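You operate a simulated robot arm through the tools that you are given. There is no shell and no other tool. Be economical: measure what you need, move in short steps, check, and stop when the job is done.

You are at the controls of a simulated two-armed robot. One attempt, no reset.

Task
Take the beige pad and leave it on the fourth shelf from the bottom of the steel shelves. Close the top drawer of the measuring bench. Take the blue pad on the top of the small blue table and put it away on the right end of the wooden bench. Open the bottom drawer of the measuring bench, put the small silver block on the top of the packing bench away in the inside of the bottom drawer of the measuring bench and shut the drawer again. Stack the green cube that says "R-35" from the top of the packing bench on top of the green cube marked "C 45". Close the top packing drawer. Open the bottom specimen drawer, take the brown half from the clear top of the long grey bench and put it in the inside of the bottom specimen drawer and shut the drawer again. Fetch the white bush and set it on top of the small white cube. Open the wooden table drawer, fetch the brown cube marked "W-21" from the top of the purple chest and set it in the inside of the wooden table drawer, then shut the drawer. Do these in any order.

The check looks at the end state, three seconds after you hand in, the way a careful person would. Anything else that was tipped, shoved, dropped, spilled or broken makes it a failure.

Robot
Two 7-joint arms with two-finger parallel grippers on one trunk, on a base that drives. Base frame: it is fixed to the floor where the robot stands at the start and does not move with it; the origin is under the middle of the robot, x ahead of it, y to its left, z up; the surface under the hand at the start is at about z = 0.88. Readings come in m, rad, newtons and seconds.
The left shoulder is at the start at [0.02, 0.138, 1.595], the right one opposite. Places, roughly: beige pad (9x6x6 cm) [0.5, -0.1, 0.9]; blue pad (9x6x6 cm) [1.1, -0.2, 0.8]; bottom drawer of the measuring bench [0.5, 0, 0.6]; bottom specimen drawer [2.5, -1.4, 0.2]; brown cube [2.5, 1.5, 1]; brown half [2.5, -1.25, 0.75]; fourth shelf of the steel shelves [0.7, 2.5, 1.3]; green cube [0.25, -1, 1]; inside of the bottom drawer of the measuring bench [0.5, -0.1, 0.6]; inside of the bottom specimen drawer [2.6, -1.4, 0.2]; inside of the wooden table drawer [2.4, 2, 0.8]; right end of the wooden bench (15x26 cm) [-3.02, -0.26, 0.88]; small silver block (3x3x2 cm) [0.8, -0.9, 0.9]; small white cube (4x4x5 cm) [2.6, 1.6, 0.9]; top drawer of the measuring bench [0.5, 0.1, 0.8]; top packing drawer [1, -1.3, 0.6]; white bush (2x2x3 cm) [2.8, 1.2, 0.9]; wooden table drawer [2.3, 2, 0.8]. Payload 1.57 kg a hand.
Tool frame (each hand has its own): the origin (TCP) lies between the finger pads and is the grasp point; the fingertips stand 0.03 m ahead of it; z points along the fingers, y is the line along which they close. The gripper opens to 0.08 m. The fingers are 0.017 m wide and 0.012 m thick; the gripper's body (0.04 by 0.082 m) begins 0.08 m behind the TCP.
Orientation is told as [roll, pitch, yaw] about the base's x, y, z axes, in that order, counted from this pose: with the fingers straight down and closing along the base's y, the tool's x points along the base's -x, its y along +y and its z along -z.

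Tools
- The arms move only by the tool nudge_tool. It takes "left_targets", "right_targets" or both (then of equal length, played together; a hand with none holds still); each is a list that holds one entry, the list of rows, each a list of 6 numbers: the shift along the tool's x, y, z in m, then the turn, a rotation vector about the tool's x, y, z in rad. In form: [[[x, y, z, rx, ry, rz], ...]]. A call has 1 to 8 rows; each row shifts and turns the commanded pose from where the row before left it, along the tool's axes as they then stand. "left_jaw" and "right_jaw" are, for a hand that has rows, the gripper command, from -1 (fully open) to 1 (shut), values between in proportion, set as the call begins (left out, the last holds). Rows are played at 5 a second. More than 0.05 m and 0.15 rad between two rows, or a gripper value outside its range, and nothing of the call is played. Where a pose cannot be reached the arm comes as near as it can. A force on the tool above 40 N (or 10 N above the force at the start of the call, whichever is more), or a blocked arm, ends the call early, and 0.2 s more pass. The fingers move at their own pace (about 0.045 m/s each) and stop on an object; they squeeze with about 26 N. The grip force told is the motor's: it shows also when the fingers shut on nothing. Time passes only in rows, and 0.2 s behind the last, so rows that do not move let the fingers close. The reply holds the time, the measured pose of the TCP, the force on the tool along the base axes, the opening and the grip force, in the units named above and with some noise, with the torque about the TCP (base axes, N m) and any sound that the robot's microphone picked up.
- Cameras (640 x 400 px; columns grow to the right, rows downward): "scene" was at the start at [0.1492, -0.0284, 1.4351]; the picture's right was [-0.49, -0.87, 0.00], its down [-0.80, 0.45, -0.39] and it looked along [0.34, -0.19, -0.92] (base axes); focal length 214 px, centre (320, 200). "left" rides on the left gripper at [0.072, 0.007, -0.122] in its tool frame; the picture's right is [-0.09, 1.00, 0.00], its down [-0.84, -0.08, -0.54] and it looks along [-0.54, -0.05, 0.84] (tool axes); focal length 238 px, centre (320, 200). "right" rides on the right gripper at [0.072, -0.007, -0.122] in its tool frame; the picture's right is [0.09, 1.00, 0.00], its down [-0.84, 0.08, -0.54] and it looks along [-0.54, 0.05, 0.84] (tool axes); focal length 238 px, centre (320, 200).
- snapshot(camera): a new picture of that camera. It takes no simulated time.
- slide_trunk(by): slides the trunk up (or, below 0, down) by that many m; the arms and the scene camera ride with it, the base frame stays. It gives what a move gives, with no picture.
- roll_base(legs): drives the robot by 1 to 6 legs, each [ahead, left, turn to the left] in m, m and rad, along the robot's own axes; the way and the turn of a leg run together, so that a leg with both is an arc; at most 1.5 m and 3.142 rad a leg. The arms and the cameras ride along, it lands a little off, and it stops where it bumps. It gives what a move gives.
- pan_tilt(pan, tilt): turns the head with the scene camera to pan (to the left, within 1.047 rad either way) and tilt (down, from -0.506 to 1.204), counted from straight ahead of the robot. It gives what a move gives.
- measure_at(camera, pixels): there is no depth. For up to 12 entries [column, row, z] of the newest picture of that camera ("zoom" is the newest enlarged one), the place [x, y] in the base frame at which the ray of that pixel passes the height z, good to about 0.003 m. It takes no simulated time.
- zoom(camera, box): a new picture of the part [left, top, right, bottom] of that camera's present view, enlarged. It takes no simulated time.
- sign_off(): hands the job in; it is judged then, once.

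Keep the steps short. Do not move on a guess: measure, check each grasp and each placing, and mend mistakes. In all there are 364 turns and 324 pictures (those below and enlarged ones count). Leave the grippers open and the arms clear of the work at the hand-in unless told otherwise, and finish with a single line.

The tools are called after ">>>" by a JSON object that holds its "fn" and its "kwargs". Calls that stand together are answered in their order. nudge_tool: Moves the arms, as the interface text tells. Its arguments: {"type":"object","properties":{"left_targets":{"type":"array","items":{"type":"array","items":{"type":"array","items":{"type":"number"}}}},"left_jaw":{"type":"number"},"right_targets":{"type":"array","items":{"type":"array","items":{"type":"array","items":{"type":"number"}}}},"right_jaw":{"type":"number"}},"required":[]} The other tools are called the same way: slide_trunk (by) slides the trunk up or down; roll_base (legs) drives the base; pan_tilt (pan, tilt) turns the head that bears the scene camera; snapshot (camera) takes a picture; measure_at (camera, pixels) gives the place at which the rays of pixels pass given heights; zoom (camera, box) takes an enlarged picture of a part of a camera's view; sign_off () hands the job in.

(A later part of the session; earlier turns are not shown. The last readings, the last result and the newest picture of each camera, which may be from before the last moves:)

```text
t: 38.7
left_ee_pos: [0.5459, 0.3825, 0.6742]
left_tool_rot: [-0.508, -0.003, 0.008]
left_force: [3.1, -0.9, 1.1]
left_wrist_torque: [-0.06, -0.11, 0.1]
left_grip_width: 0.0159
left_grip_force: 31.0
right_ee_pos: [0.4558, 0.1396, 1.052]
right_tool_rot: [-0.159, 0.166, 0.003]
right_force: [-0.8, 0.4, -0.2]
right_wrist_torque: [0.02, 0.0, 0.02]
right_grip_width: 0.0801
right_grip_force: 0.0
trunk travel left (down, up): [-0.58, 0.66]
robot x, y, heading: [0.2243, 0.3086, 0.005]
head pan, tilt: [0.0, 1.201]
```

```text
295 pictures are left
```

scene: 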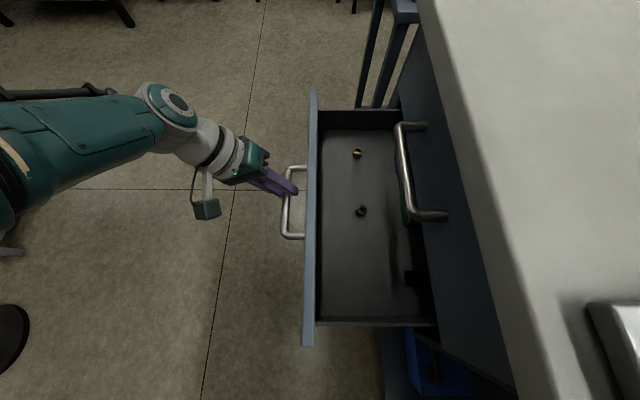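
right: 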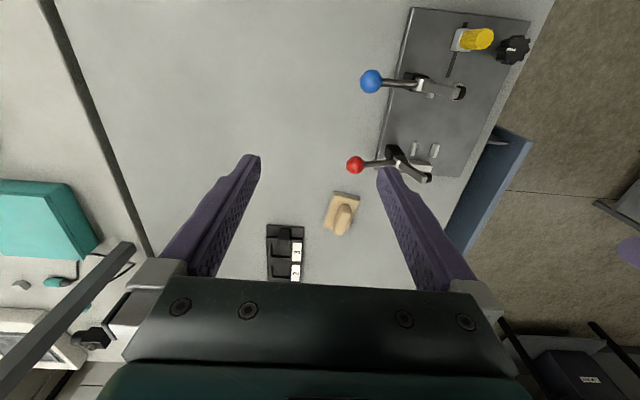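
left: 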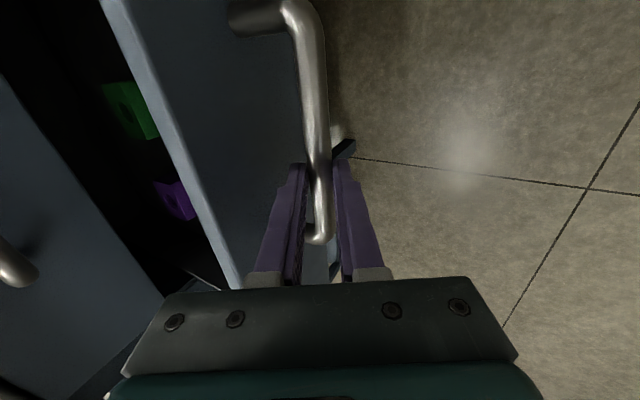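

Drawer is open 0.18 m with space inside. Release the handle and lift off.

>>> {"fn": "nudge_tool", "kwargs": {"left_targets": [[[0, 0, 0, 0, 0, 0], [0, 0, 0, 0, 0, 0]]], "left_jaw": 0.25}}

>>> {"fn": "slide_trunk", "kwargs": {"by": 0.06}}

>>> {"fn": "roll_base", "kwargs": {"legs": [[0, 0.12, 0]]}}

>>> {"fn": "snapshot", "kwargs": {"camera": "left"}}

```text
t: 39.3
left_ee_pos: [0.5445, 0.3829, 0.672]
left_tool_rot: [-0.505, 0.0, 0.008]
left_force: [-0.2, 0.5, -0.5]
left_wrist_torque: [0.0, 0.0, 0.01]
left_grip_width: 0.0301
left_grip_force: 0.3
right_ee_pos: [0.4543, 0.1397, 1.0512]
right_tool_rot: [-0.159, 0.168, 0.003]
right_force: [0.2, -0.1, 0.4]
right_wrist_torque: [0.02, 0.03, -0.03]
right_grip_width: 0.0802
right_grip_force: 0.1
trunk travel left (down, up): [-0.58, 0.66]
robot x, y, heading: [0.2253, 0.31, 0.008]
head pan, tilt: [0.0, 1.201]
```

```text
t: 40.3
left_ee_pos: [0.5441, 0.3824, 0.7323]
left_tool_rot: [-0.506, -0.001, 0.008]
left_force: [-0.2, -0.8, -0.2]
left_wrist_torque: [0.0, 0.02, 0.02]
left_grip_width: 0.0301
left_grip_force: 0.2
right_ee_pos: [0.455, 0.1396, 1.1115]
right_tool_rot: [-0.159, 0.169, 0.004]
right_force: [0.1, -0.8, -0.5]
right_wrist_torque: [0.0, 0.01, 0.01]
right_grip_width: 0.08
right_grip_force: 0.0
trunk travel left (down, up): [-0.64, 0.6]
robot x, y, heading: [0.2231, 0.3086, 0.002]
head pan, tilt: [0.0, 1.201]
```

```text
t: 41.6
left_ee_pos: [0.5451, 0.5011, 0.7328]
left_tool_rot: [-0.506, -0.002, 0.004]
left_force: [0.0, -0.9, -0.6]
left_wrist_torque: [0.0, -0.03, 0.0]
left_grip_width: 0.03
left_grip_force: 0.1
right_ee_pos: [0.4537, 0.2586, 1.1117]
right_tool_rot: [-0.159, 0.168, 0.001]
right_force: [-0.2, -0.2, 1.1]
right_wrist_torque: [-0.02, 0.01, 0.02]
right_grip_width: 0.0801
right_grip_force: 0.0
trunk travel left (down, up): [-0.64, 0.6]
robot x, y, heading: [0.2237, 0.4306, 0.0]
head pan, tilt: [0.0, 1.201]
```

```text
294 pictures are left
```

left: 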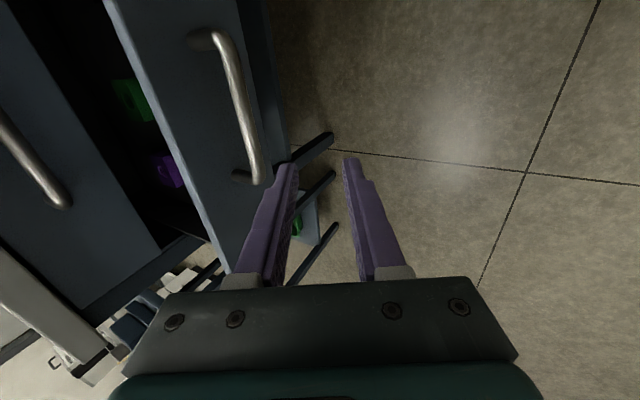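

Raise the trunk, straighten the left hand again.

>>> {"fn": "slide_trunk", "kwargs": {"by": 0.33}}

>>> {"fn": "nudge_tool", "kwargs": {"left_targets": [[[0, 0, 0, -0.131, 0, 0], [0, 0, 0, -0.131, 0, 0], [0, 0, 0, -0.131, 0, 0], [0, 0, 0, -0.118, 0, 0]]], "right_targets": [[[0, 0, 0.05, 0, 0, 0], [0, 0, 0.05, 0, 0, 0], [0, 0, 0.03, 0.08, -0.085, 0], [0, 0, 0.03, 0.08, -0.085, 0]]], "left_jaw": -1}}

```text
t: 44.8
left_ee_pos: [0.5451, 0.5014, 1.0617]
left_tool_rot: [-0.509, -0.003, 0.005]
left_force: [0.2, 0.8, 0.4]
left_wrist_torque: [0.02, 0.01, 0.01]
left_grip_width: 0.0301
left_grip_force: 0.1
right_ee_pos: [0.4534, 0.2593, 1.4413]
right_tool_rot: [-0.159, 0.171, 0.0]
right_force: [0.3, -0.6, 0.2]
right_wrist_torque: [0.0, 0.0, -0.01]
right_grip_width: 0.0802
right_grip_force: 0.1
trunk travel left (down, up): [-0.97, 0.27]
robot x, y, heading: [0.2243, 0.4291, 0.004]
head pan, tilt: [0.0, 1.201]
```

```text
t: 45.8
left_ee_pos: [0.5454, 0.5012, 1.0631]
left_tool_rot: [0.007, -0.002, 0.006]
left_force: [-0.2, 0.6, -0.5]
left_wrist_torque: [0.02, 0.04, 0.02]
left_grip_width: 0.0799
left_grip_force: 0.0
right_ee_pos: [0.4287, 0.2341, 1.2867]
right_tool_rot: [-0.316, 0.002, 0.041]
right_force: [1.1, 0.1, -0.1]
right_wrist_torque: [0.02, 0.02, 0.01]
right_grip_width: 0.0801
right_grip_force: 0.0
trunk travel left (down, up): [-0.97, 0.27]
robot x, y, heading: [0.227, 0.4331, 0.003]
head pan, tilt: [0.0, 1.201]
```

>>> {"fn": "nudge_tool", "kwargs": {"left_targets": [[[0, 0, -0.05, 0, 0, 0], [0, 0, -0.05, 0, 0, 0], [0, 0, -0.05, 0, 0, 0]]], "right_targets": [[[0, 0, 0, -0.12, 0, 0.04], [0, 0, 0, -0.12, 0, 0], [0, -0.02, 0, -0.076, 0, 0]]]}}

>>> {"fn": "roll_base", "kwargs": {"legs": [[0, 0, -1.571], [0.75, 0.25, 0]]}}

>>> {"fn": "pan_tilt", "kwargs": {"pan": 0, "tilt": 0.7}}

>>> {"fn": "snapshot", "kwargs": {"camera": "scene"}}

```text
t: 46.6
left_ee_pos: [0.5415, 0.5014, 1.2146]
left_tool_rot: [0.006, 0.001, 0.006]
left_force: [-0.4, 0.0, 0.1]
left_wrist_torque: [-0.03, 0.01, 0.01]
left_grip_width: 0.08
left_grip_force: 0.0
right_ee_pos: [0.43, 0.2144, 1.2865]
right_tool_rot: [0.003, -0.006, 0.003]
right_force: [0.1, -0.2, 0.3]
right_wrist_torque: [-0.02, -0.03, 0.02]
right_grip_width: 0.08
right_grip_force: 0.1
trunk travel left (down, up): [-0.97, 0.27]
robot x, y, heading: [0.2218, 0.4261, -0.003]
head pan, tilt: [0.0, 1.201]
```

```text
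t: 54.6
left_ee_pos: [0.5393, -0.6322, 1.2124]
left_tool_rot: [0.003, -0.001, -1.573]
left_force: [1.1, -0.6, 0.6]
left_wrist_torque: [0.03, 0.0, 0.0]
left_grip_width: 0.0799
left_grip_force: 0.0
right_ee_pos: [0.2535, -0.5176, 1.2875]
right_tool_rot: [0.0, -0.004, -1.576]
right_force: [-0.5, 0.4, 0.4]
right_wrist_torque: [0.02, 0.01, -0.01]
right_grip_width: 0.0798
right_grip_force: 0.1
trunk travel left (down, up): [-0.97, 0.27]
robot x, y, heading: [0.4694, -0.3067, -1.57]
head pan, tilt: [0.0, 1.201]
```

```text
t: 55.6
left_ee_pos: [0.5397, -0.6319, 1.2117]
left_tool_rot: [0.004, 0.002, -1.573]
left_force: [0.2, 0.1, 0.6]
left_wrist_torque: [0.02, -0.03, -0.02]
left_grip_width: 0.0801
left_grip_force: 0.1
right_ee_pos: [0.2532, -0.5179, 1.287]
right_tool_rot: [0.002, -0.006, -1.578]
right_force: [0.1, -0.1, -0.1]
right_wrist_torque: [-0.01, -0.03, 0.02]
right_grip_width: 0.0798
right_grip_force: 0.1
trunk travel left (down, up): [-0.97, 0.27]
robot x, y, heading: [0.468, -0.3099, -1.572]
head pan, tilt: [0.0, 0.7]
```

```text
293 pictures are left
```

scene: 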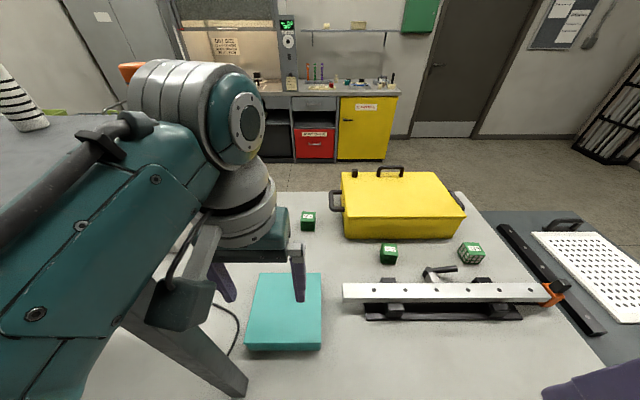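

Now look left toward the overhead frame and the silver block, and down at the green cubes.

>>> {"fn": "pan_tilt", "kwargs": {"pan": 0.75, "tilt": 0.6}}

>>> {"fn": "snapshot", "kwargs": {"camera": "scene"}}

>>> {"fn": "snapshot", "kwargs": {"camera": "left"}}

>>> {"fn": "pan_tilt", "kwargs": {"pan": 0, "tilt": 1.0}}

>>> {"fn": "zoom", "kwargs": {"camera": "scene", "box": [280, 50, 520, 200]}}

```text
t: 56.7
left_ee_pos: [0.54, -0.6313, 1.2135]
left_tool_rot: [0.004, 0.001, -1.574]
left_force: [0.4, 0.1, 0.1]
left_wrist_torque: [-0.01, 0.02, 0.02]
left_grip_width: 0.0799
left_grip_force: 0.0
right_ee_pos: [0.2537, -0.5171, 1.2867]
right_tool_rot: [0.0, -0.006, -1.577]
right_force: [-0.2, -0.1, -0.1]
right_wrist_torque: [-0.01, 0.0, 0.01]
right_grip_width: 0.0798
right_grip_force: 0.0
trunk travel left (down, up): [-0.97, 0.27]
robot x, y, heading: [0.4702, -0.3111, -1.572]
head pan, tilt: [0.75, 0.6]
```

```text
292 pictures are left
```

scene: 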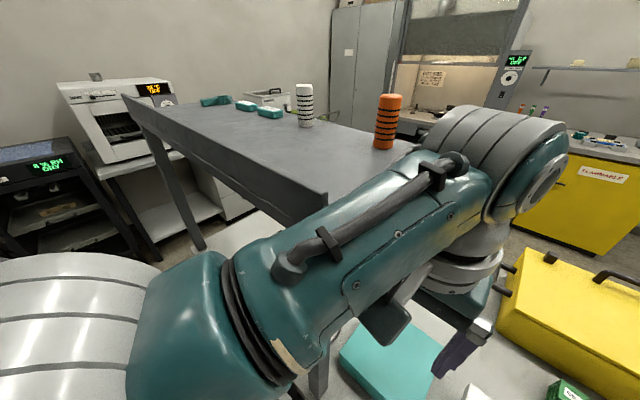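

```text
291 pictures are left
```

left: 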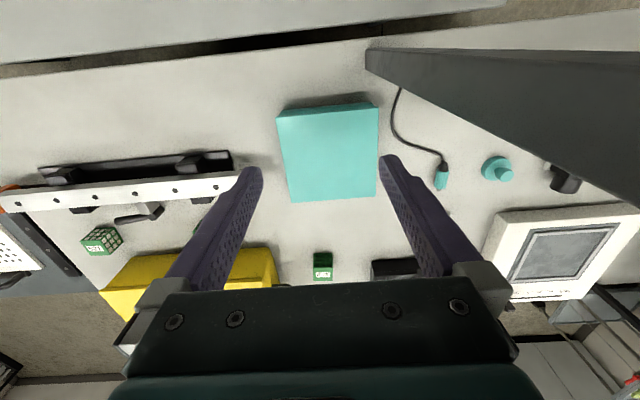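

```text
t: 57.8
left_ee_pos: [0.5406, -0.6318, 1.2123]
left_tool_rot: [0.003, 0.002, -1.573]
left_force: [0.1, 0.4, 0.4]
left_wrist_torque: [0.0, 0.01, -0.01]
left_grip_width: 0.08
left_grip_force: 0.0
right_ee_pos: [0.2535, -0.518, 1.2863]
right_tool_rot: [-0.001, -0.005, -1.577]
right_force: [0.0, -0.2, 0.5]
right_wrist_torque: [-0.01, -0.01, 0.0]
right_grip_width: 0.0801
right_grip_force: 0.1
trunk travel left (down, up): [-0.97, 0.27]
robot x, y, heading: [0.4675, -0.3135, -1.574]
head pan, tilt: [0.0, 1.0]
```

```text
2.67 times, centred on (400, 125) of scene
```

zoom: 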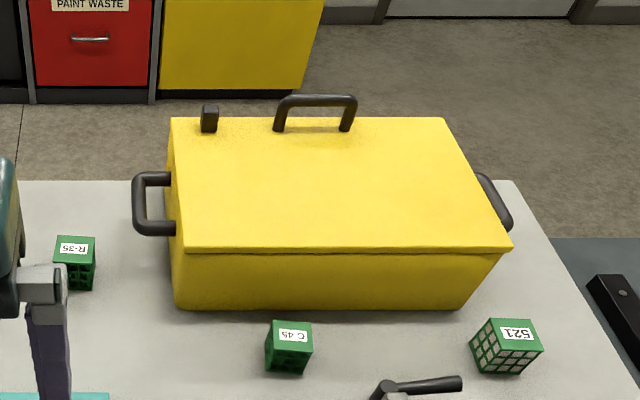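

>>> {"fn": "measure_at", "kwargs": {"camera": "zoom", "pixels": [[75, 248, 0.93], [75, 270, 0.88], [290, 333, 0.93], [290, 372, 0.88], [505, 330, 0.93], [170, 300, 0.88], [20, 181, 0.88], [515, 181, 0.88]]}}

>>> {"fn": "pan_tilt", "kwargs": {"pan": 0.9, "tilt": 1.0}}

>>> {"fn": "snapshot", "kwargs": {"camera": "scene"}}

```text
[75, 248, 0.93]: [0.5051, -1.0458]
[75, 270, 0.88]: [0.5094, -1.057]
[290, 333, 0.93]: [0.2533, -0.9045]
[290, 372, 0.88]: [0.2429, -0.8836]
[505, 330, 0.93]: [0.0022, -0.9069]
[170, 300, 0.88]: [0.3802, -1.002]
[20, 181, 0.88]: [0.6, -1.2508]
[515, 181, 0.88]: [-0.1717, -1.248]
```

```text
t: 59.0
left_ee_pos: [0.5395, -0.6316, 1.2136]
left_tool_rot: [0.004, 0.0, -1.573]
left_force: [-0.4, 0.3, 0.4]
left_wrist_torque: [0.02, 0.0, 0.03]
left_grip_width: 0.0801
left_grip_force: 0.0
right_ee_pos: [0.2533, -0.5182, 1.2876]
right_tool_rot: [-0.001, -0.005, -1.577]
right_force: [-0.3, 0.1, 0.7]
right_wrist_torque: [0.01, 0.0, -0.02]
right_grip_width: 0.0801
right_grip_force: 0.0
trunk travel left (down, up): [-0.97, 0.27]
robot x, y, heading: [0.4696, -0.3091, -1.576]
head pan, tilt: [0.901, 1.0]
```

```text
289 pictures are left
```

scene: 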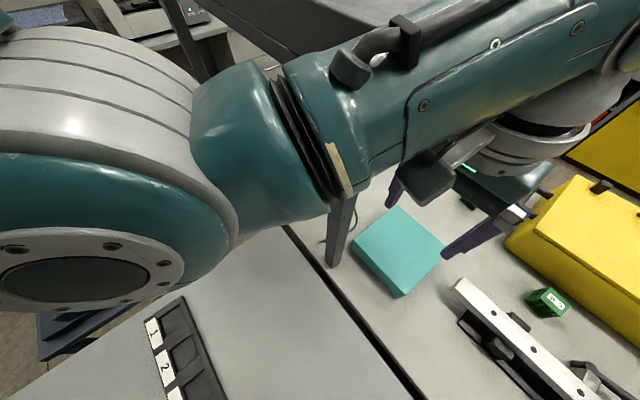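

>>> {"fn": "measure_at", "kwargs": {"camera": "zoom", "pixels": [[133, 200, 0.97], [133, 200, 1.0], [133, 200, 1.03], [184, 247, 1.04], [510, 247, 1.04], [96, 238, 0.93], [57, 236, 0.93], [95, 290, 0.88], [270, 322, 0.93], [312, 322, 0.93], [308, 350, 0.93], [266, 350, 0.93]]}}

```text
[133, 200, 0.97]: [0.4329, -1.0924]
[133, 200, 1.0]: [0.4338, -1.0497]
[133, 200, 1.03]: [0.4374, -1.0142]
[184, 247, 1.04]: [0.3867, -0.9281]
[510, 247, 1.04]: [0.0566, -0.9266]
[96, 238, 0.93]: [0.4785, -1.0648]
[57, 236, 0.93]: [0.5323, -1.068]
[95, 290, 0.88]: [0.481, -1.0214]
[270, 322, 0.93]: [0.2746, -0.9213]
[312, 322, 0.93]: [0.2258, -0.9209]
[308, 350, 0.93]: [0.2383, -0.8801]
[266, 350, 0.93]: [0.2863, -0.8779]
```

>>> {"fn": "measure_at", "kwargs": {"camera": "scene", "pixels": [[328, 262, 0.88], [345, 195, 0.88], [342, 264, 0.88], [287, 228, 0.88]]}}

>>> {"fn": "pan_tilt", "kwargs": {"pan": 1.04, "tilt": 0.4}}

>>> {"fn": "snapshot", "kwargs": {"camera": "scene"}}

```text
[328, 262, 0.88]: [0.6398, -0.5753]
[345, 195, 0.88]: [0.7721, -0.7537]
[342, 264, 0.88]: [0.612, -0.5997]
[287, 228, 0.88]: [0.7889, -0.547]
```

```text
t: 60.0
left_ee_pos: [0.5395, -0.6317, 1.2134]
left_tool_rot: [0.004, 0.0, -1.573]
left_force: [-0.5, 0.3, -0.1]
left_wrist_torque: [-0.03, 0.01, 0.01]
left_grip_width: 0.08
left_grip_force: 0.1
right_ee_pos: [0.2539, -0.5181, 1.2863]
right_tool_rot: [0.001, -0.005, -1.576]
right_force: [-0.4, -0.3, 0.1]
right_wrist_torque: [0.0, -0.01, 0.01]
right_grip_width: 0.0798
right_grip_force: 0.1
trunk travel left (down, up): [-0.97, 0.27]
robot x, y, heading: [0.4682, -0.3122, -1.572]
head pan, tilt: [1.04, 0.4]
```

```text
288 pictures are left
```

scene: 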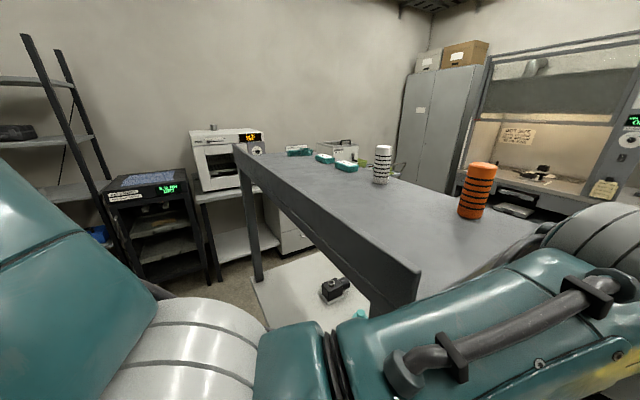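

>>> {"fn": "measure_at", "kwargs": {"camera": "scene", "pixels": [[420, 267, 1.2], [420, 267, 1.25], [420, 267, 1.3], [237, 146, 1.3], [237, 146, 1.25], [540, 222, 1.25], [540, 222, 1.3], [484, 163, 1.4]]}}

```text
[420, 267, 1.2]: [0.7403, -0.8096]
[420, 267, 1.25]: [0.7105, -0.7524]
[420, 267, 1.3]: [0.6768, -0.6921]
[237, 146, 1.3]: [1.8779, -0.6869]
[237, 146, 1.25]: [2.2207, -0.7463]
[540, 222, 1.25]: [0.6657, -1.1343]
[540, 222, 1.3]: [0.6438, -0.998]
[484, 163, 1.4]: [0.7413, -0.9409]
```

The overhead shelf spans x≥0.62, y≤-0.58, top z≈1.38, so I keep my arms west of it. Move away, turn to heading 0 and approach the green cubes from the west with the right hand.

>>> {"fn": "roll_base", "kwargs": {"legs": [[0, -0.4, 0], [0, 0, 1.572], [0, -0.56, 0]]}}

>>> {"fn": "pan_tilt", "kwargs": {"pan": -0.2, "tilt": 0.5}}

>>> {"fn": "snapshot", "kwargs": {"camera": "scene"}}

```text
t: 69.0
left_ee_pos: [0.3505, -0.8125, 1.2127]
left_tool_rot: [0.003, 0.0, -0.08]
left_force: [0.3, 0.0, -0.3]
left_wrist_torque: [0.03, -0.02, -0.02]
left_grip_width: 0.0799
left_grip_force: 0.0
right_ee_pos: [0.2136, -1.088, 1.2872]
right_tool_rot: [0.001, -0.006, -0.085]
right_force: [0.4, -0.3, 0.6]
right_wrist_torque: [-0.02, 0.05, 0.03]
right_grip_width: 0.0802
right_grip_force: 0.0
trunk travel left (down, up): [-0.97, 0.27]
robot x, y, heading: [0.0242, -0.8607, -0.083]
head pan, tilt: [1.04, 0.4]
```

```text
t: 70.4
left_ee_pos: [0.3498, -0.813, 1.2137]
left_tool_rot: [0.004, 0.0, -0.081]
left_force: [-0.2, 0.0, -0.9]
left_wrist_torque: [0.0, 0.03, -0.01]
left_grip_width: 0.0798
left_grip_force: 0.0
right_ee_pos: [0.2135, -1.0887, 1.2864]
right_tool_rot: [0.0, -0.006, -0.086]
right_force: [0.4, 0.2, -0.6]
right_wrist_torque: [0.0, 0.04, 0.04]
right_grip_width: 0.0801
right_grip_force: 0.1
trunk travel left (down, up): [-0.97, 0.27]
robot x, y, heading: [0.0224, -0.8587, -0.083]
head pan, tilt: [-0.201, 0.499]
```

```text
287 pictures are left
```

scene: 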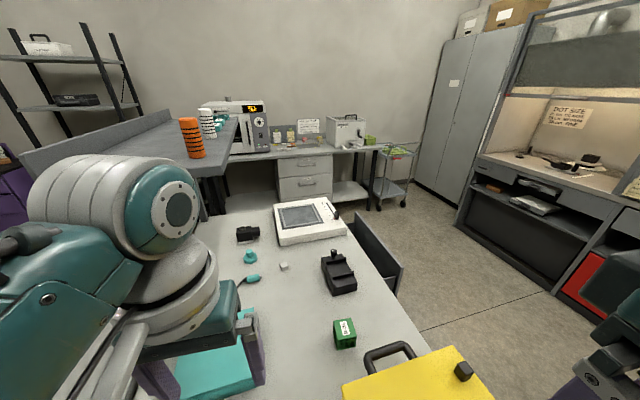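

Silver block at (284,266) seems just outside the shelf. Zoom in and measure.

>>> {"fn": "zoom", "kwargs": {"camera": "scene", "box": [180, 120, 420, 360]}}

>>> {"fn": "measure_at", "kwargs": {"camera": "scene", "pixels": [[284, 266, 0.895], [205, 176, 1.38], [240, 115, 1.38], [337, 290, 0.88], [325, 262, 0.88], [345, 330, 0.93], [355, 215, 0.75], [400, 275, 0.75], [248, 260, 0.88], [275, 232, 0.9]]}}

```text
1.67 times, centred on (300, 240) of scene
```

zoom: 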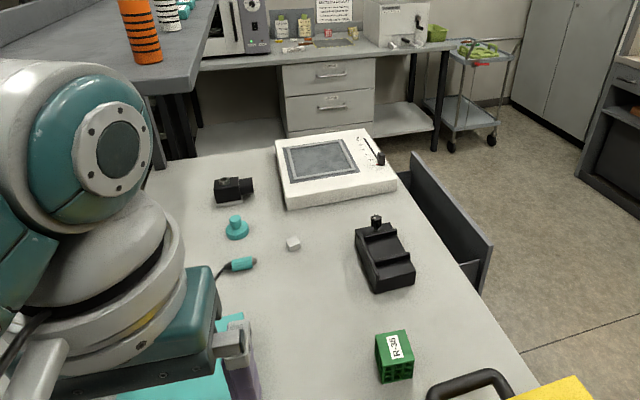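

```text
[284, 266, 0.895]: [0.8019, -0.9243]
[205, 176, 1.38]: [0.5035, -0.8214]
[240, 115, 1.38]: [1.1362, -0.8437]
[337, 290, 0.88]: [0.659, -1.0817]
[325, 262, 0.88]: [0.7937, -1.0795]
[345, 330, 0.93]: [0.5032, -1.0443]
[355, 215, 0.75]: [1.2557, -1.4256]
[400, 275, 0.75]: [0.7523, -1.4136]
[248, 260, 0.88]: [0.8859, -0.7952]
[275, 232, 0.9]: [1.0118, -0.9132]
```

R-35 is at (0.506,-1.043). The left hand must not run into the overhead shelf: retract the left hand 0.1, extend the right 0.08, and see.

>>> {"fn": "nudge_tool", "kwargs": {"left_targets": [[[0.04, 0, 0, 0, 0, 0], [0.04, 0, 0, 0, 0, 0], [0.04, 0, 0, 0, 0, 0]]], "right_targets": [[[-0.03, 0, 0, 0, 0, 0], [-0.03, 0, 0, 0, 0, 0], [-0.03, 0, 0, 0, 0, 0]]]}}

>>> {"fn": "roll_base", "kwargs": {"legs": [[0, 0, 0.083]]}}

```text
t: 71.2
left_ee_pos: [0.2315, -0.8035, 1.2137]
left_tool_rot: [0.004, 0.0, -0.08]
left_force: [0.6, 0.7, 1.1]
left_wrist_torque: [0.0, -0.02, 0.01]
left_grip_width: 0.0798
left_grip_force: 0.1
right_ee_pos: [0.3062, -1.0971, 1.286]
right_tool_rot: [-0.001, -0.005, -0.084]
right_force: [-0.7, -0.8, 0.3]
right_wrist_torque: [-0.01, -0.02, -0.03]
right_grip_width: 0.0802
right_grip_force: 0.0
trunk travel left (down, up): [-0.97, 0.27]
robot x, y, heading: [0.0242, -0.8587, -0.082]
head pan, tilt: [-0.201, 0.499]
```

```text
t: 72.1
left_ee_pos: [0.2267, -0.7864, 1.2144]
left_tool_rot: [0.004, 0.001, -0.002]
left_force: [0.4, -0.6, -0.3]
left_wrist_torque: [-0.01, -0.01, 0.02]
left_grip_width: 0.0799
left_grip_force: 0.0
right_ee_pos: [0.3242, -1.0739, 1.2879]
right_tool_rot: [0.001, -0.004, -0.002]
right_force: [0.4, 0.2, -0.6]
right_wrist_torque: [0.05, 0.05, 0.01]
right_grip_width: 0.0803
right_grip_force: 0.1
trunk travel left (down, up): [-0.97, 0.27]
robot x, y, heading: [0.0252, -0.8601, 0.001]
head pan, tilt: [-0.201, 0.499]
```

>>> {"fn": "roll_base", "kwargs": {"legs": [[0.182, 0.031, 0]]}}

>>> {"fn": "slide_trunk", "kwargs": {"by": -0.18}}

>>> {"fn": "snapshot", "kwargs": {"camera": "right"}}

```text
t: 73.6
left_ee_pos: [0.4, -0.7574, 1.2143]
left_tool_rot: [0.005, -0.002, 0.001]
left_force: [0.9, -0.9, 0.7]
left_wrist_torque: [-0.01, -0.01, 0.02]
left_grip_width: 0.0798
left_grip_force: 0.0
right_ee_pos: [0.4992, -1.0449, 1.2865]
right_tool_rot: [0.001, -0.005, -0.006]
right_force: [0.4, 0.4, 1.1]
right_wrist_torque: [0.01, 0.0, -0.03]
right_grip_width: 0.0799
right_grip_force: 0.1
trunk travel left (down, up): [-0.97, 0.27]
robot x, y, heading: [0.1996, -0.8308, -0.003]
head pan, tilt: [-0.201, 0.499]
```

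```text
t: 75.6
left_ee_pos: [0.4005, -0.7584, 1.0344]
left_tool_rot: [0.005, 0.001, -0.001]
left_force: [0.1, 0.6, -0.4]
left_wrist_torque: [0.0, 0.01, -0.02]
left_grip_width: 0.0798
left_grip_force: 0.1
right_ee_pos: [0.4996, -1.0432, 1.1064]
right_tool_rot: [0.0, -0.005, -0.004]
right_force: [-0.1, -0.3, -0.9]
right_wrist_torque: [-0.01, 0.02, 0.0]
right_grip_width: 0.0801
right_grip_force: 0.0
trunk travel left (down, up): [-0.79, 0.45]
robot x, y, heading: [0.2007, -0.8307, 0.0]
head pan, tilt: [-0.201, 0.499]
```

```text
285 pictures are left
```

right: 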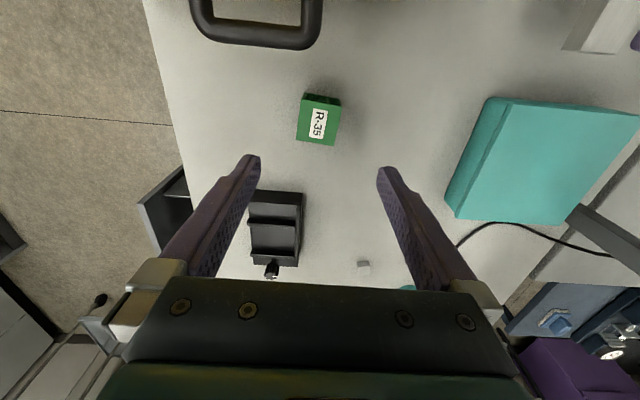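

>>> {"fn": "measure_at", "kwargs": {"camera": "right", "pixels": [[341, 107, 0.93], [334, 146, 0.93], [296, 140, 0.93], [303, 101, 0.93], [319, 123, 0.93], [306, 93, 0.88]]}}

>>> {"fn": "zoom", "kwargs": {"camera": "right", "box": [240, 70, 400, 170]}}

```text
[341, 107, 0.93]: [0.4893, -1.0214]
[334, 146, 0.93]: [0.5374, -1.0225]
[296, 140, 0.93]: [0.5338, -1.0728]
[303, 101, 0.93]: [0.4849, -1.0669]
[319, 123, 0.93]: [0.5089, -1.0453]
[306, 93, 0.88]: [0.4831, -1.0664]
```

```text
4.00 times, centred on (320, 120) of right
```

zoom: 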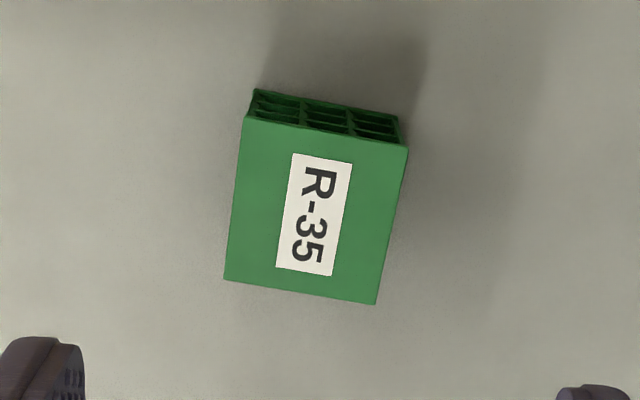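

Cube centre (0.511,-1.046), turned about -0.05 rad. Lower the right hand to TCP z≈0.918.

>>> {"fn": "nudge_tool", "kwargs": {"right_targets": [[[-0.0115, -0.003, 0.04, 0, 0, 0.05], [0, 0, 0.05, 0, 0, 0], [0, 0, 0.05, 0, 0, 0], [0, 0, 0.035, 0, 0, 0], [0, 0, 0.013, 0, 0, 0]]], "right_jaw": -1}}

>>> {"fn": "snapshot", "kwargs": {"camera": "right"}}

```text
t: 76.8
left_ee_pos: [0.4014, -0.7564, 1.0325]
left_tool_rot: [0.004, -0.001, 0.001]
left_force: [-0.8, 0.1, 0.3]
left_wrist_torque: [0.02, 0.02, 0.01]
left_grip_width: 0.0801
left_grip_force: 0.0
right_ee_pos: [0.5111, -1.0472, 0.9188]
right_tool_rot: [0.0, -0.005, -0.054]
right_force: [-0.1, -0.4, 0.3]
right_wrist_torque: [0.01, 0.03, -0.04]
right_grip_width: 0.0801
right_grip_force: 0.0
trunk travel left (down, up): [-0.79, 0.45]
robot x, y, heading: [0.1985, -0.829, -0.002]
head pan, tilt: [-0.201, 0.499]
```

```text
283 pictures are left
```

right: 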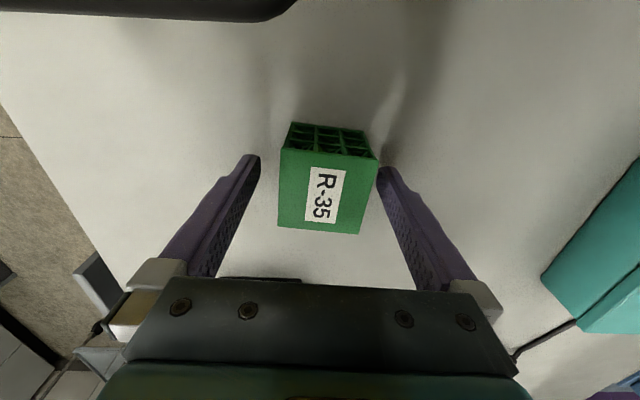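

>>> {"fn": "nudge_tool", "kwargs": {"right_targets": [[[0, 0, 0, 0, 0, 0], [0, 0, 0, 0, 0, 0], [0, 0, 0, 0, 0, 0], [0, 0, 0, 0, 0, 0]]], "right_jaw": 1}}

>>> {"fn": "nudge_tool", "kwargs": {"right_targets": [[[0, 0, -0.04, 0, 0, 0], [0, 0, -0.05, 0, 0, 0], [0, 0, -0.05, 0, 0, 0]]]}}

>>> {"fn": "snapshot", "kwargs": {"camera": "right"}}

```text
t: 77.8
left_ee_pos: [0.4003, -0.7585, 1.0328]
left_tool_rot: [0.004, 0.001, 0.001]
left_force: [-0.7, -0.2, 0.1]
left_wrist_torque: [-0.01, 0.04, 0.01]
left_grip_width: 0.0798
left_grip_force: 0.0
right_ee_pos: [0.5115, -1.0484, 0.9204]
right_tool_rot: [0.001, -0.005, -0.055]
right_force: [-0.5, -0.2, 0.3]
right_wrist_torque: [0.01, 0.01, 0.02]
right_grip_width: 0.0494
right_grip_force: 25.7
trunk travel left (down, up): [-0.79, 0.45]
robot x, y, heading: [0.1975, -0.8279, 0.0]
head pan, tilt: [-0.201, 0.499]
```

```text
t: 78.6
left_ee_pos: [0.4013, -0.7575, 1.0332]
left_tool_rot: [0.003, 0.0, 0.001]
left_force: [-0.5, -0.2, -0.6]
left_wrist_torque: [-0.02, -0.03, -0.01]
left_grip_width: 0.0798
left_grip_force: 0.1
right_ee_pos: [0.5099, -1.0461, 1.059]
right_tool_rot: [-0.001, -0.005, -0.055]
right_force: [-1.1, 0.0, -1.1]
right_wrist_torque: [-0.02, 0.0, -0.01]
right_grip_width: 0.0498
right_grip_force: 25.8
trunk travel left (down, up): [-0.79, 0.45]
robot x, y, heading: [0.1974, -0.8282, -0.001]
head pan, tilt: [-0.201, 0.499]
```

```text
282 pictures are left
```

right: 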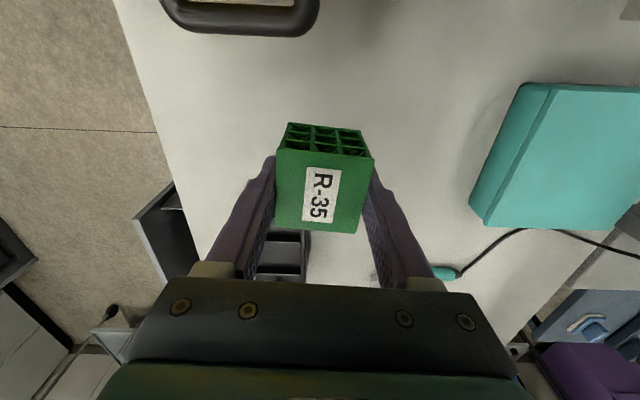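

Held (5 cm). Raise trunk 0.12 and drive to bring it over C 45; then view with scene camera.

>>> {"fn": "slide_trunk", "kwargs": {"by": 0.12}}

>>> {"fn": "roll_base", "kwargs": {"legs": [[-0.254, 0.146, 0]]}}

>>> {"fn": "pan_tilt", "kwargs": {"pan": -0.6, "tilt": 1.0}}

>>> {"fn": "snapshot", "kwargs": {"camera": "scene"}}

>>> {"fn": "snapshot", "kwargs": {"camera": "right"}}

```text
t: 80.1
left_ee_pos: [0.401, -0.7571, 1.154]
left_tool_rot: [0.002, -0.001, 0.001]
left_force: [-0.6, -0.4, -0.3]
left_wrist_torque: [-0.01, -0.02, 0.0]
left_grip_width: 0.08
left_grip_force: 0.0
right_ee_pos: [0.5106, -1.046, 1.1795]
right_tool_rot: [0.002, -0.004, -0.054]
right_force: [0.3, 0.6, -0.4]
right_wrist_torque: [0.0, 0.02, 0.01]
right_grip_width: 0.0497
right_grip_force: 26.2
trunk travel left (down, up): [-0.91, 0.33]
robot x, y, heading: [0.1973, -0.8249, -0.002]
head pan, tilt: [-0.201, 0.499]
```

```text
t: 82.1
left_ee_pos: [0.147, -0.6124, 1.1526]
left_tool_rot: [0.003, 0.001, -0.002]
left_force: [-1.2, -0.2, -0.6]
left_wrist_torque: [-0.01, -0.02, 0.01]
left_grip_width: 0.0799
left_grip_force: 0.1
right_ee_pos: [0.2561, -0.9013, 1.1798]
right_tool_rot: [0.001, -0.005, -0.057]
right_force: [0.4, -0.8, -0.7]
right_wrist_torque: [0.01, 0.0, 0.0]
right_grip_width: 0.0497
right_grip_force: 25.6
trunk travel left (down, up): [-0.91, 0.33]
robot x, y, heading: [-0.0536, -0.6823, -0.003]
head pan, tilt: [-0.201, 0.499]
```

```text
t: 83.1
left_ee_pos: [0.1482, -0.6118, 1.1548]
left_tool_rot: [0.002, 0.001, -0.002]
left_force: [-0.4, 0.4, 0.5]
left_wrist_torque: [0.03, -0.01, 0.01]
left_grip_width: 0.0801
left_grip_force: 0.0
right_ee_pos: [0.2563, -0.903, 1.1795]
right_tool_rot: [-0.001, -0.005, -0.055]
right_force: [0.6, -0.6, -1.3]
right_wrist_torque: [0.01, -0.04, 0.0]
right_grip_width: 0.0496
right_grip_force: 25.8
trunk travel left (down, up): [-0.91, 0.33]
robot x, y, heading: [-0.0577, -0.6854, 0.001]
head pan, tilt: [-0.6, 1.0]
```

```text
281 pictures are left
```

scene: 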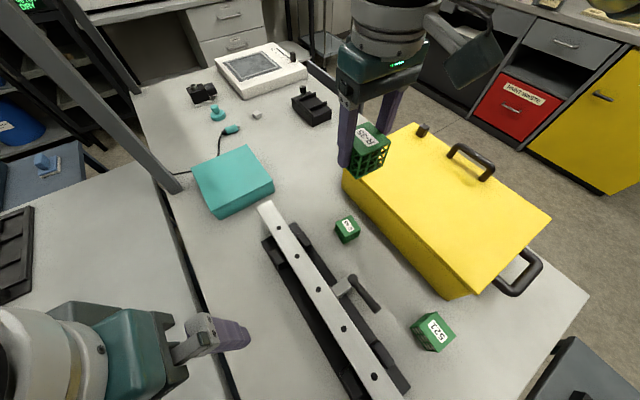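

```text
280 pictures are left
```

right: 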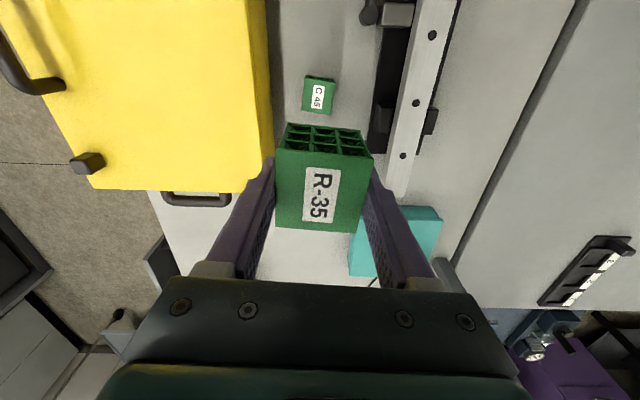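

>>> {"fn": "zoom", "kwargs": {"camera": "right", "box": [280, 60, 360, 120]}}

>>> {"fn": "measure_at", "kwargs": {"camera": "right", "pixels": [[336, 81, 0.93], [332, 114, 0.93], [302, 110, 0.93], [307, 77, 0.93], [319, 96, 0.93], [319, 96, 0.92]]}}

>>> {"fn": "zoom", "kwargs": {"camera": "scene", "box": [310, 200, 390, 250]}}

```text
6.67 times, centred on (320, 90) of right
```

zoom: 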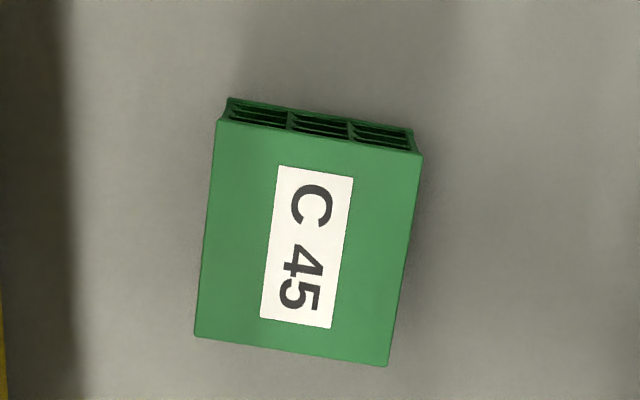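

```text
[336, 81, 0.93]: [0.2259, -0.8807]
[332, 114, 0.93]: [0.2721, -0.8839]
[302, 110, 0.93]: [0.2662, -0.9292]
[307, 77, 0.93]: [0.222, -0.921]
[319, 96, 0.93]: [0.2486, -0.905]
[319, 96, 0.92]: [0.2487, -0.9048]
```

```text
8.00 times, centred on (350, 225) of scene
```

zoom: 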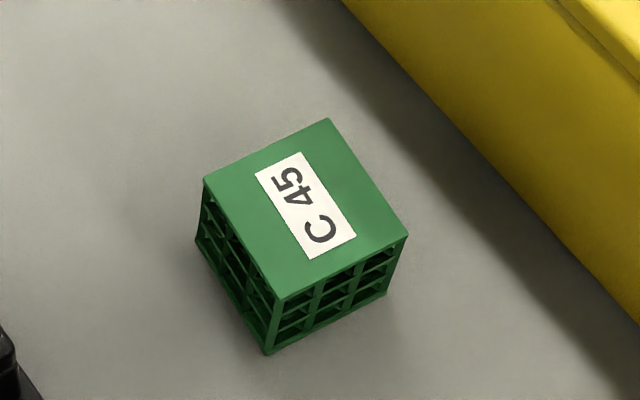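

>>> {"fn": "measure_at", "kwargs": {"camera": "zoom", "pixels": [[330, 118, 0.93], [407, 237, 0.93], [275, 300, 0.93], [203, 180, 0.93]]}}

>>> {"fn": "measure_at", "kwargs": {"camera": "right", "pixels": [[304.4, 78, 0.93], [335.1, 83.1, 0.93], [330.2, 114.9, 0.93], [301.3, 110.5, 0.93]]}}

```text
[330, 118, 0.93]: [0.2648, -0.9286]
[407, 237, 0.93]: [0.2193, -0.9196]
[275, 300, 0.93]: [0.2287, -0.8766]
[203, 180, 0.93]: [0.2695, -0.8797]
```

```text
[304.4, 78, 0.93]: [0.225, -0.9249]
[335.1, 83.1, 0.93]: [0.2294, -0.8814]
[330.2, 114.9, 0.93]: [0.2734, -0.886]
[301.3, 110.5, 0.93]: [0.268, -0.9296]
```

C 45 centre ≈(0.247,-0.903), yaw ≈ -0.11, ~4.5 cm. Align and lower to just above it.

>>> {"fn": "nudge_tool", "kwargs": {"right_targets": [[[0.009, -0.001, 0.04, 0, 0, 0.055], [0, 0, 0.05, 0, 0, 0], [0, 0, 0.05, 0, 0, 0], [0, 0, 0.05, 0, 0, 0]]]}}

>>> {"fn": "zoom", "kwargs": {"camera": "scene", "box": [290, 130, 410, 250]}}

>>> {"fn": "snapshot", "kwargs": {"camera": "right"}}

```text
t: 84.1
left_ee_pos: [0.1481, -0.6128, 1.1532]
left_tool_rot: [0.004, 0.001, -0.003]
left_force: [0.1, -0.5, -0.3]
left_wrist_torque: [0.03, 0.01, 0.0]
left_grip_width: 0.0801
left_grip_force: 0.0
right_ee_pos: [0.2446, -0.9047, 0.9877]
right_tool_rot: [0.002, -0.009, -0.11]
right_force: [0.2, 0.5, -0.3]
right_wrist_torque: [0.02, -0.03, -0.04]
right_grip_width: 0.0495
right_grip_force: 25.7
trunk travel left (down, up): [-0.91, 0.33]
robot x, y, heading: [-0.0539, -0.6851, -0.008]
head pan, tilt: [-0.6, 1.0]
```

```text
3.33 times, centred on (350, 190) of scene
```

zoom: 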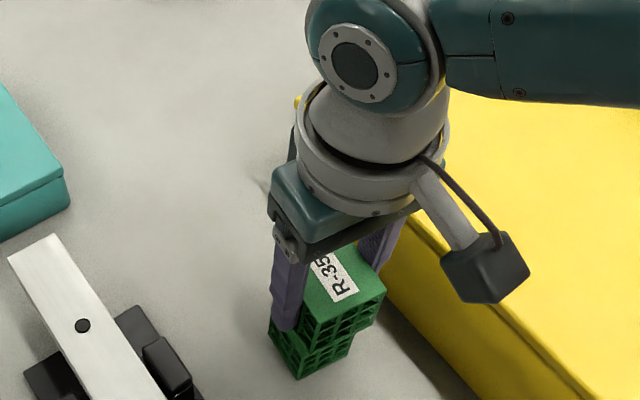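

```text
276 pictures are left
```

right: 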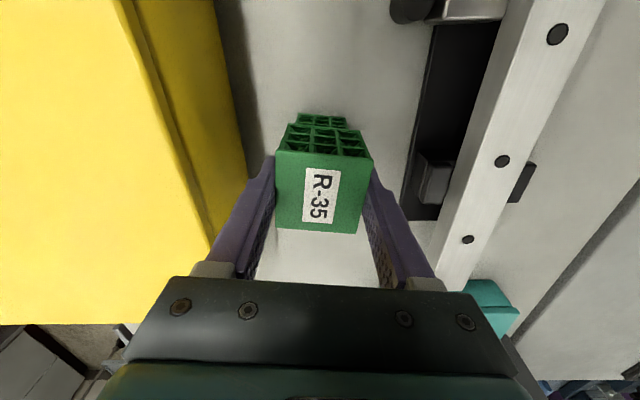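

Aligned. Lower slowly to contact.

>>> {"fn": "nudge_tool", "kwargs": {"right_targets": [[[-0.002, 0.001, 0.012, 0, 0, 0], [0, 0, 0.005, 0, 0, 0], [0, 0, 0.004, 0, 0, 0]]]}}

>>> {"fn": "zoom", "kwargs": {"camera": "scene", "box": [310, 180, 400, 260]}}

```text
t: 84.9
left_ee_pos: [0.1466, -0.612, 1.1539]
left_tool_rot: [0.004, 0.001, -0.001]
left_force: [-0.6, -0.1, -0.5]
left_wrist_torque: [0.01, 0.0, 0.01]
left_grip_width: 0.08
left_grip_force: 0.0
right_ee_pos: [0.2497, -0.9003, 0.9696]
right_tool_rot: [0.001, -0.007, -0.111]
right_force: [0.0, -0.7, -1.2]
right_wrist_torque: [-0.01, 0.03, 0.01]
right_grip_width: 0.0495
right_grip_force: 26.3
trunk travel left (down, up): [-0.91, 0.33]
robot x, y, heading: [-0.0542, -0.681, -0.007]
head pan, tilt: [-0.6, 1.0]
```

```text
5.00 times, centred on (355, 220) of scene
```

zoom: 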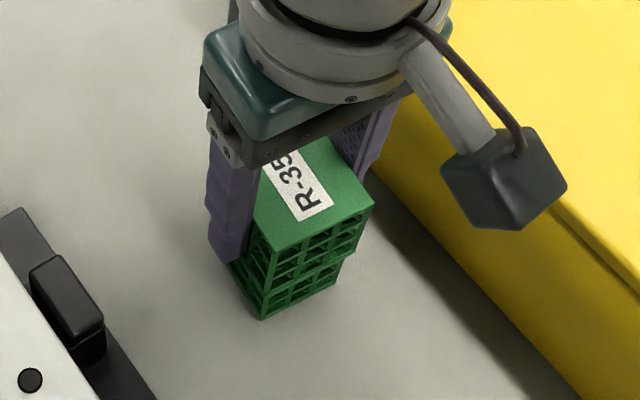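

>>> {"fn": "nudge_tool", "kwargs": {"right_targets": [[[0.001, -0.001, 0.002, 0, 0, 0], [0, 0, 0.002, 0, 0, 0], [0, 0, 0.002, 0, 0, 0]]]}}

```text
t: 85.7
left_ee_pos: [0.1476, -0.6127, 1.1548]
left_tool_rot: [0.003, -0.001, -0.002]
left_force: [0.0, -0.2, 0.6]
left_wrist_torque: [0.03, -0.01, 0.0]
left_grip_width: 0.0801
left_grip_force: 0.0
right_ee_pos: [0.25, -0.9011, 0.9638]
right_tool_rot: [0.0, -0.006, -0.112]
right_force: [-3.8, 2.2, 16.0]
right_wrist_torque: [0.03, 0.26, -0.03]
right_grip_width: 0.0493
right_grip_force: 26.1
trunk travel left (down, up): [-0.91, 0.33]
robot x, y, heading: [-0.0576, -0.6843, -0.005]
head pan, tilt: [-0.6, 1.0]
```

Contact (16 N). Release and lift.

>>> {"fn": "nudge_tool", "kwargs": {"right_targets": [[[0, 0, -0.002, 0, 0, 0], [0, 0, 0, 0, 0, 0], [0, 0, 0, 0, 0, 0], [0, 0, 0, 0, 0, 0]]], "right_jaw": -1}}

>>> {"fn": "nudge_tool", "kwargs": {"right_targets": [[[0, 0, -0.04, 0, 0, 0], [0, 0, -0.05, 0, 0, 0], [0, 0, -0.05, 0, 0, 0], [0, 0, -0.05, 0, 0, 0]]]}}

>>> {"fn": "zoom", "kwargs": {"camera": "scene", "box": [310, 180, 400, 260]}}

```text
t: 86.7
left_ee_pos: [0.147, -0.6133, 1.1535]
left_tool_rot: [0.003, -0.001, -0.001]
left_force: [0.2, 0.5, -0.3]
left_wrist_torque: [-0.01, -0.03, 0.01]
left_grip_width: 0.0803
left_grip_force: 0.2
right_ee_pos: [0.2486, -0.9029, 0.9665]
right_tool_rot: [0.002, -0.006, -0.114]
right_force: [-0.5, -0.2, 0.2]
right_wrist_torque: [0.01, -0.02, -0.03]
right_grip_width: 0.0803
right_grip_force: 0.1
trunk travel left (down, up): [-0.91, 0.33]
robot x, y, heading: [-0.0547, -0.6806, -0.004]
head pan, tilt: [-0.6, 1.0]
```

```text
t: 87.7
left_ee_pos: [0.1478, -0.6128, 1.1537]
left_tool_rot: [0.004, -0.001, -0.002]
left_force: [-0.1, 0.5, 0.8]
left_wrist_torque: [0.0, -0.04, -0.02]
left_grip_width: 0.0799
left_grip_force: 0.1
right_ee_pos: [0.2448, -0.9037, 1.1573]
right_tool_rot: [0.001, -0.006, -0.111]
right_force: [0.1, -0.6, 0.1]
right_wrist_torque: [-0.02, -0.01, -0.05]
right_grip_width: 0.08
right_grip_force: 0.0
trunk travel left (down, up): [-0.91, 0.33]
robot x, y, heading: [-0.0575, -0.6768, -0.002]
head pan, tilt: [-0.6, 1.0]
```

```text
5.00 times, centred on (355, 220) of scene
```

zoom: 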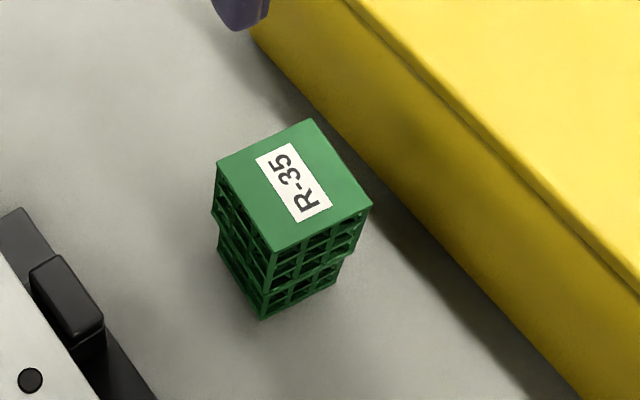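

Stack is good. Now the silver block from the south side: raise, drive round, face +y.

>>> {"fn": "slide_trunk", "kwargs": {"by": 0.1}}

>>> {"fn": "roll_base", "kwargs": {"legs": [[0.35, -0.72, 0], [0, 0, 1.571], [0, -0.55, 0]]}}

>>> {"fn": "pan_tilt", "kwargs": {"pan": 0, "tilt": 0.9}}

>>> {"fn": "snapshot", "kwargs": {"camera": "scene"}}

```text
t: 89.0
left_ee_pos: [0.1465, -0.611, 1.2537]
left_tool_rot: [0.003, 0.0, -0.002]
left_force: [0.5, -0.2, -0.2]
left_wrist_torque: [-0.01, -0.02, -0.01]
left_grip_width: 0.0801
left_grip_force: 0.0
right_ee_pos: [0.2449, -0.903, 1.2567]
right_tool_rot: [0.001, -0.005, -0.112]
right_force: [-0.6, -0.6, 0.5]
right_wrist_torque: [-0.01, -0.02, -0.04]
right_grip_width: 0.0798
right_grip_force: 0.1
trunk travel left (down, up): [-1.01, 0.23]
robot x, y, heading: [-0.0583, -0.6835, -0.003]
head pan, tilt: [-0.6, 1.0]
```

```text
t: 100.0
left_ee_pos: [0.7657, -1.1865, 1.2541]
left_tool_rot: [0.004, 0.0, 1.616]
left_force: [0.4, -0.3, 0.2]
left_wrist_torque: [0.01, 0.0, -0.01]
left_grip_width: 0.0803
left_grip_force: 0.0
right_ee_pos: [1.052, -1.0766, 1.2567]
right_tool_rot: [0.001, -0.005, 1.507]
right_force: [-0.4, -0.3, 0.8]
right_wrist_torque: [0.04, -0.02, 0.02]
right_grip_width: 0.0795
right_grip_force: 0.1
trunk travel left (down, up): [-1.01, 0.23]
robot x, y, heading: [0.8453, -1.3871, 1.614]
head pan, tilt: [-0.6, 1.0]
```

```text
t: 101.0
left_ee_pos: [0.7661, -1.1879, 1.2539]
left_tool_rot: [0.003, 0.0, 1.616]
left_force: [0.2, 1.0, 0.9]
left_wrist_torque: [-0.01, -0.01, 0.0]
left_grip_width: 0.0802
left_grip_force: 0.2
right_ee_pos: [1.0519, -1.0767, 1.257]
right_tool_rot: [0.002, -0.005, 1.509]
right_force: [0.2, -0.9, -0.5]
right_wrist_torque: [0.04, 0.03, -0.01]
right_grip_width: 0.0803
right_grip_force: 0.0
trunk travel left (down, up): [-1.01, 0.23]
robot x, y, heading: [0.8429, -1.3842, 1.616]
head pan, tilt: [0.0, 0.901]
```

```text
273 pictures are left
```

scene: 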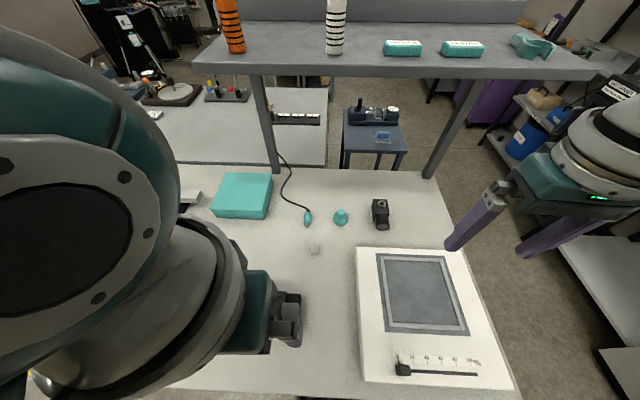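

Block at (315,249). Measure it and the shelf edge.

>>> {"fn": "zoom", "kwargs": {"camera": "scene", "box": [280, 220, 360, 270]}}

>>> {"fn": "measure_at", "kwargs": {"camera": "scene", "pixels": [[315, 246, 0.9], [315, 254, 0.88], [193, 62, 1.38], [600, 72, 1.38], [360, 250, 0.93]]}}

```text
8.00 times, centred on (320, 245) of scene
```

zoom: 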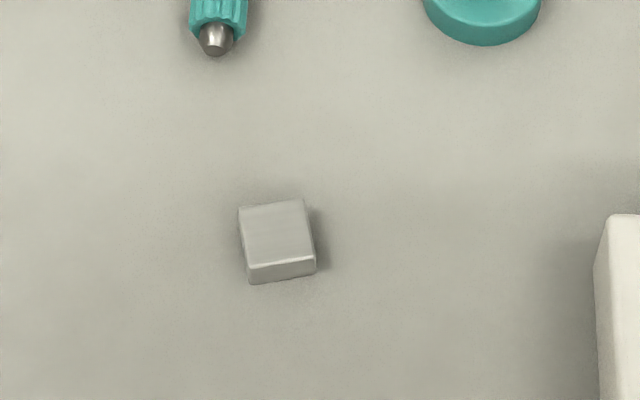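

```text
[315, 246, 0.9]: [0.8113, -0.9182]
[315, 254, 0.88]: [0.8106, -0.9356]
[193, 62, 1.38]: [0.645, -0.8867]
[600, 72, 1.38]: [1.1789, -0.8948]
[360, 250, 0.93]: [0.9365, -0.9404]
```

>>> {"fn": "measure_at", "kwargs": {"camera": "zoom", "pixels": [[238, 207, 0.9], [304, 199, 0.9], [316, 260, 0.9], [248, 270, 0.9], [250, 284, 0.88], [315, 273, 0.88]]}}

```text
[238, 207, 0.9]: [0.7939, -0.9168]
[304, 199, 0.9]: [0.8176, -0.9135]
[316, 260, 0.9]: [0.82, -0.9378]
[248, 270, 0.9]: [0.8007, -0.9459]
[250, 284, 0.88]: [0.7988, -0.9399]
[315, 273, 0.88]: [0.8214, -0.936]
```

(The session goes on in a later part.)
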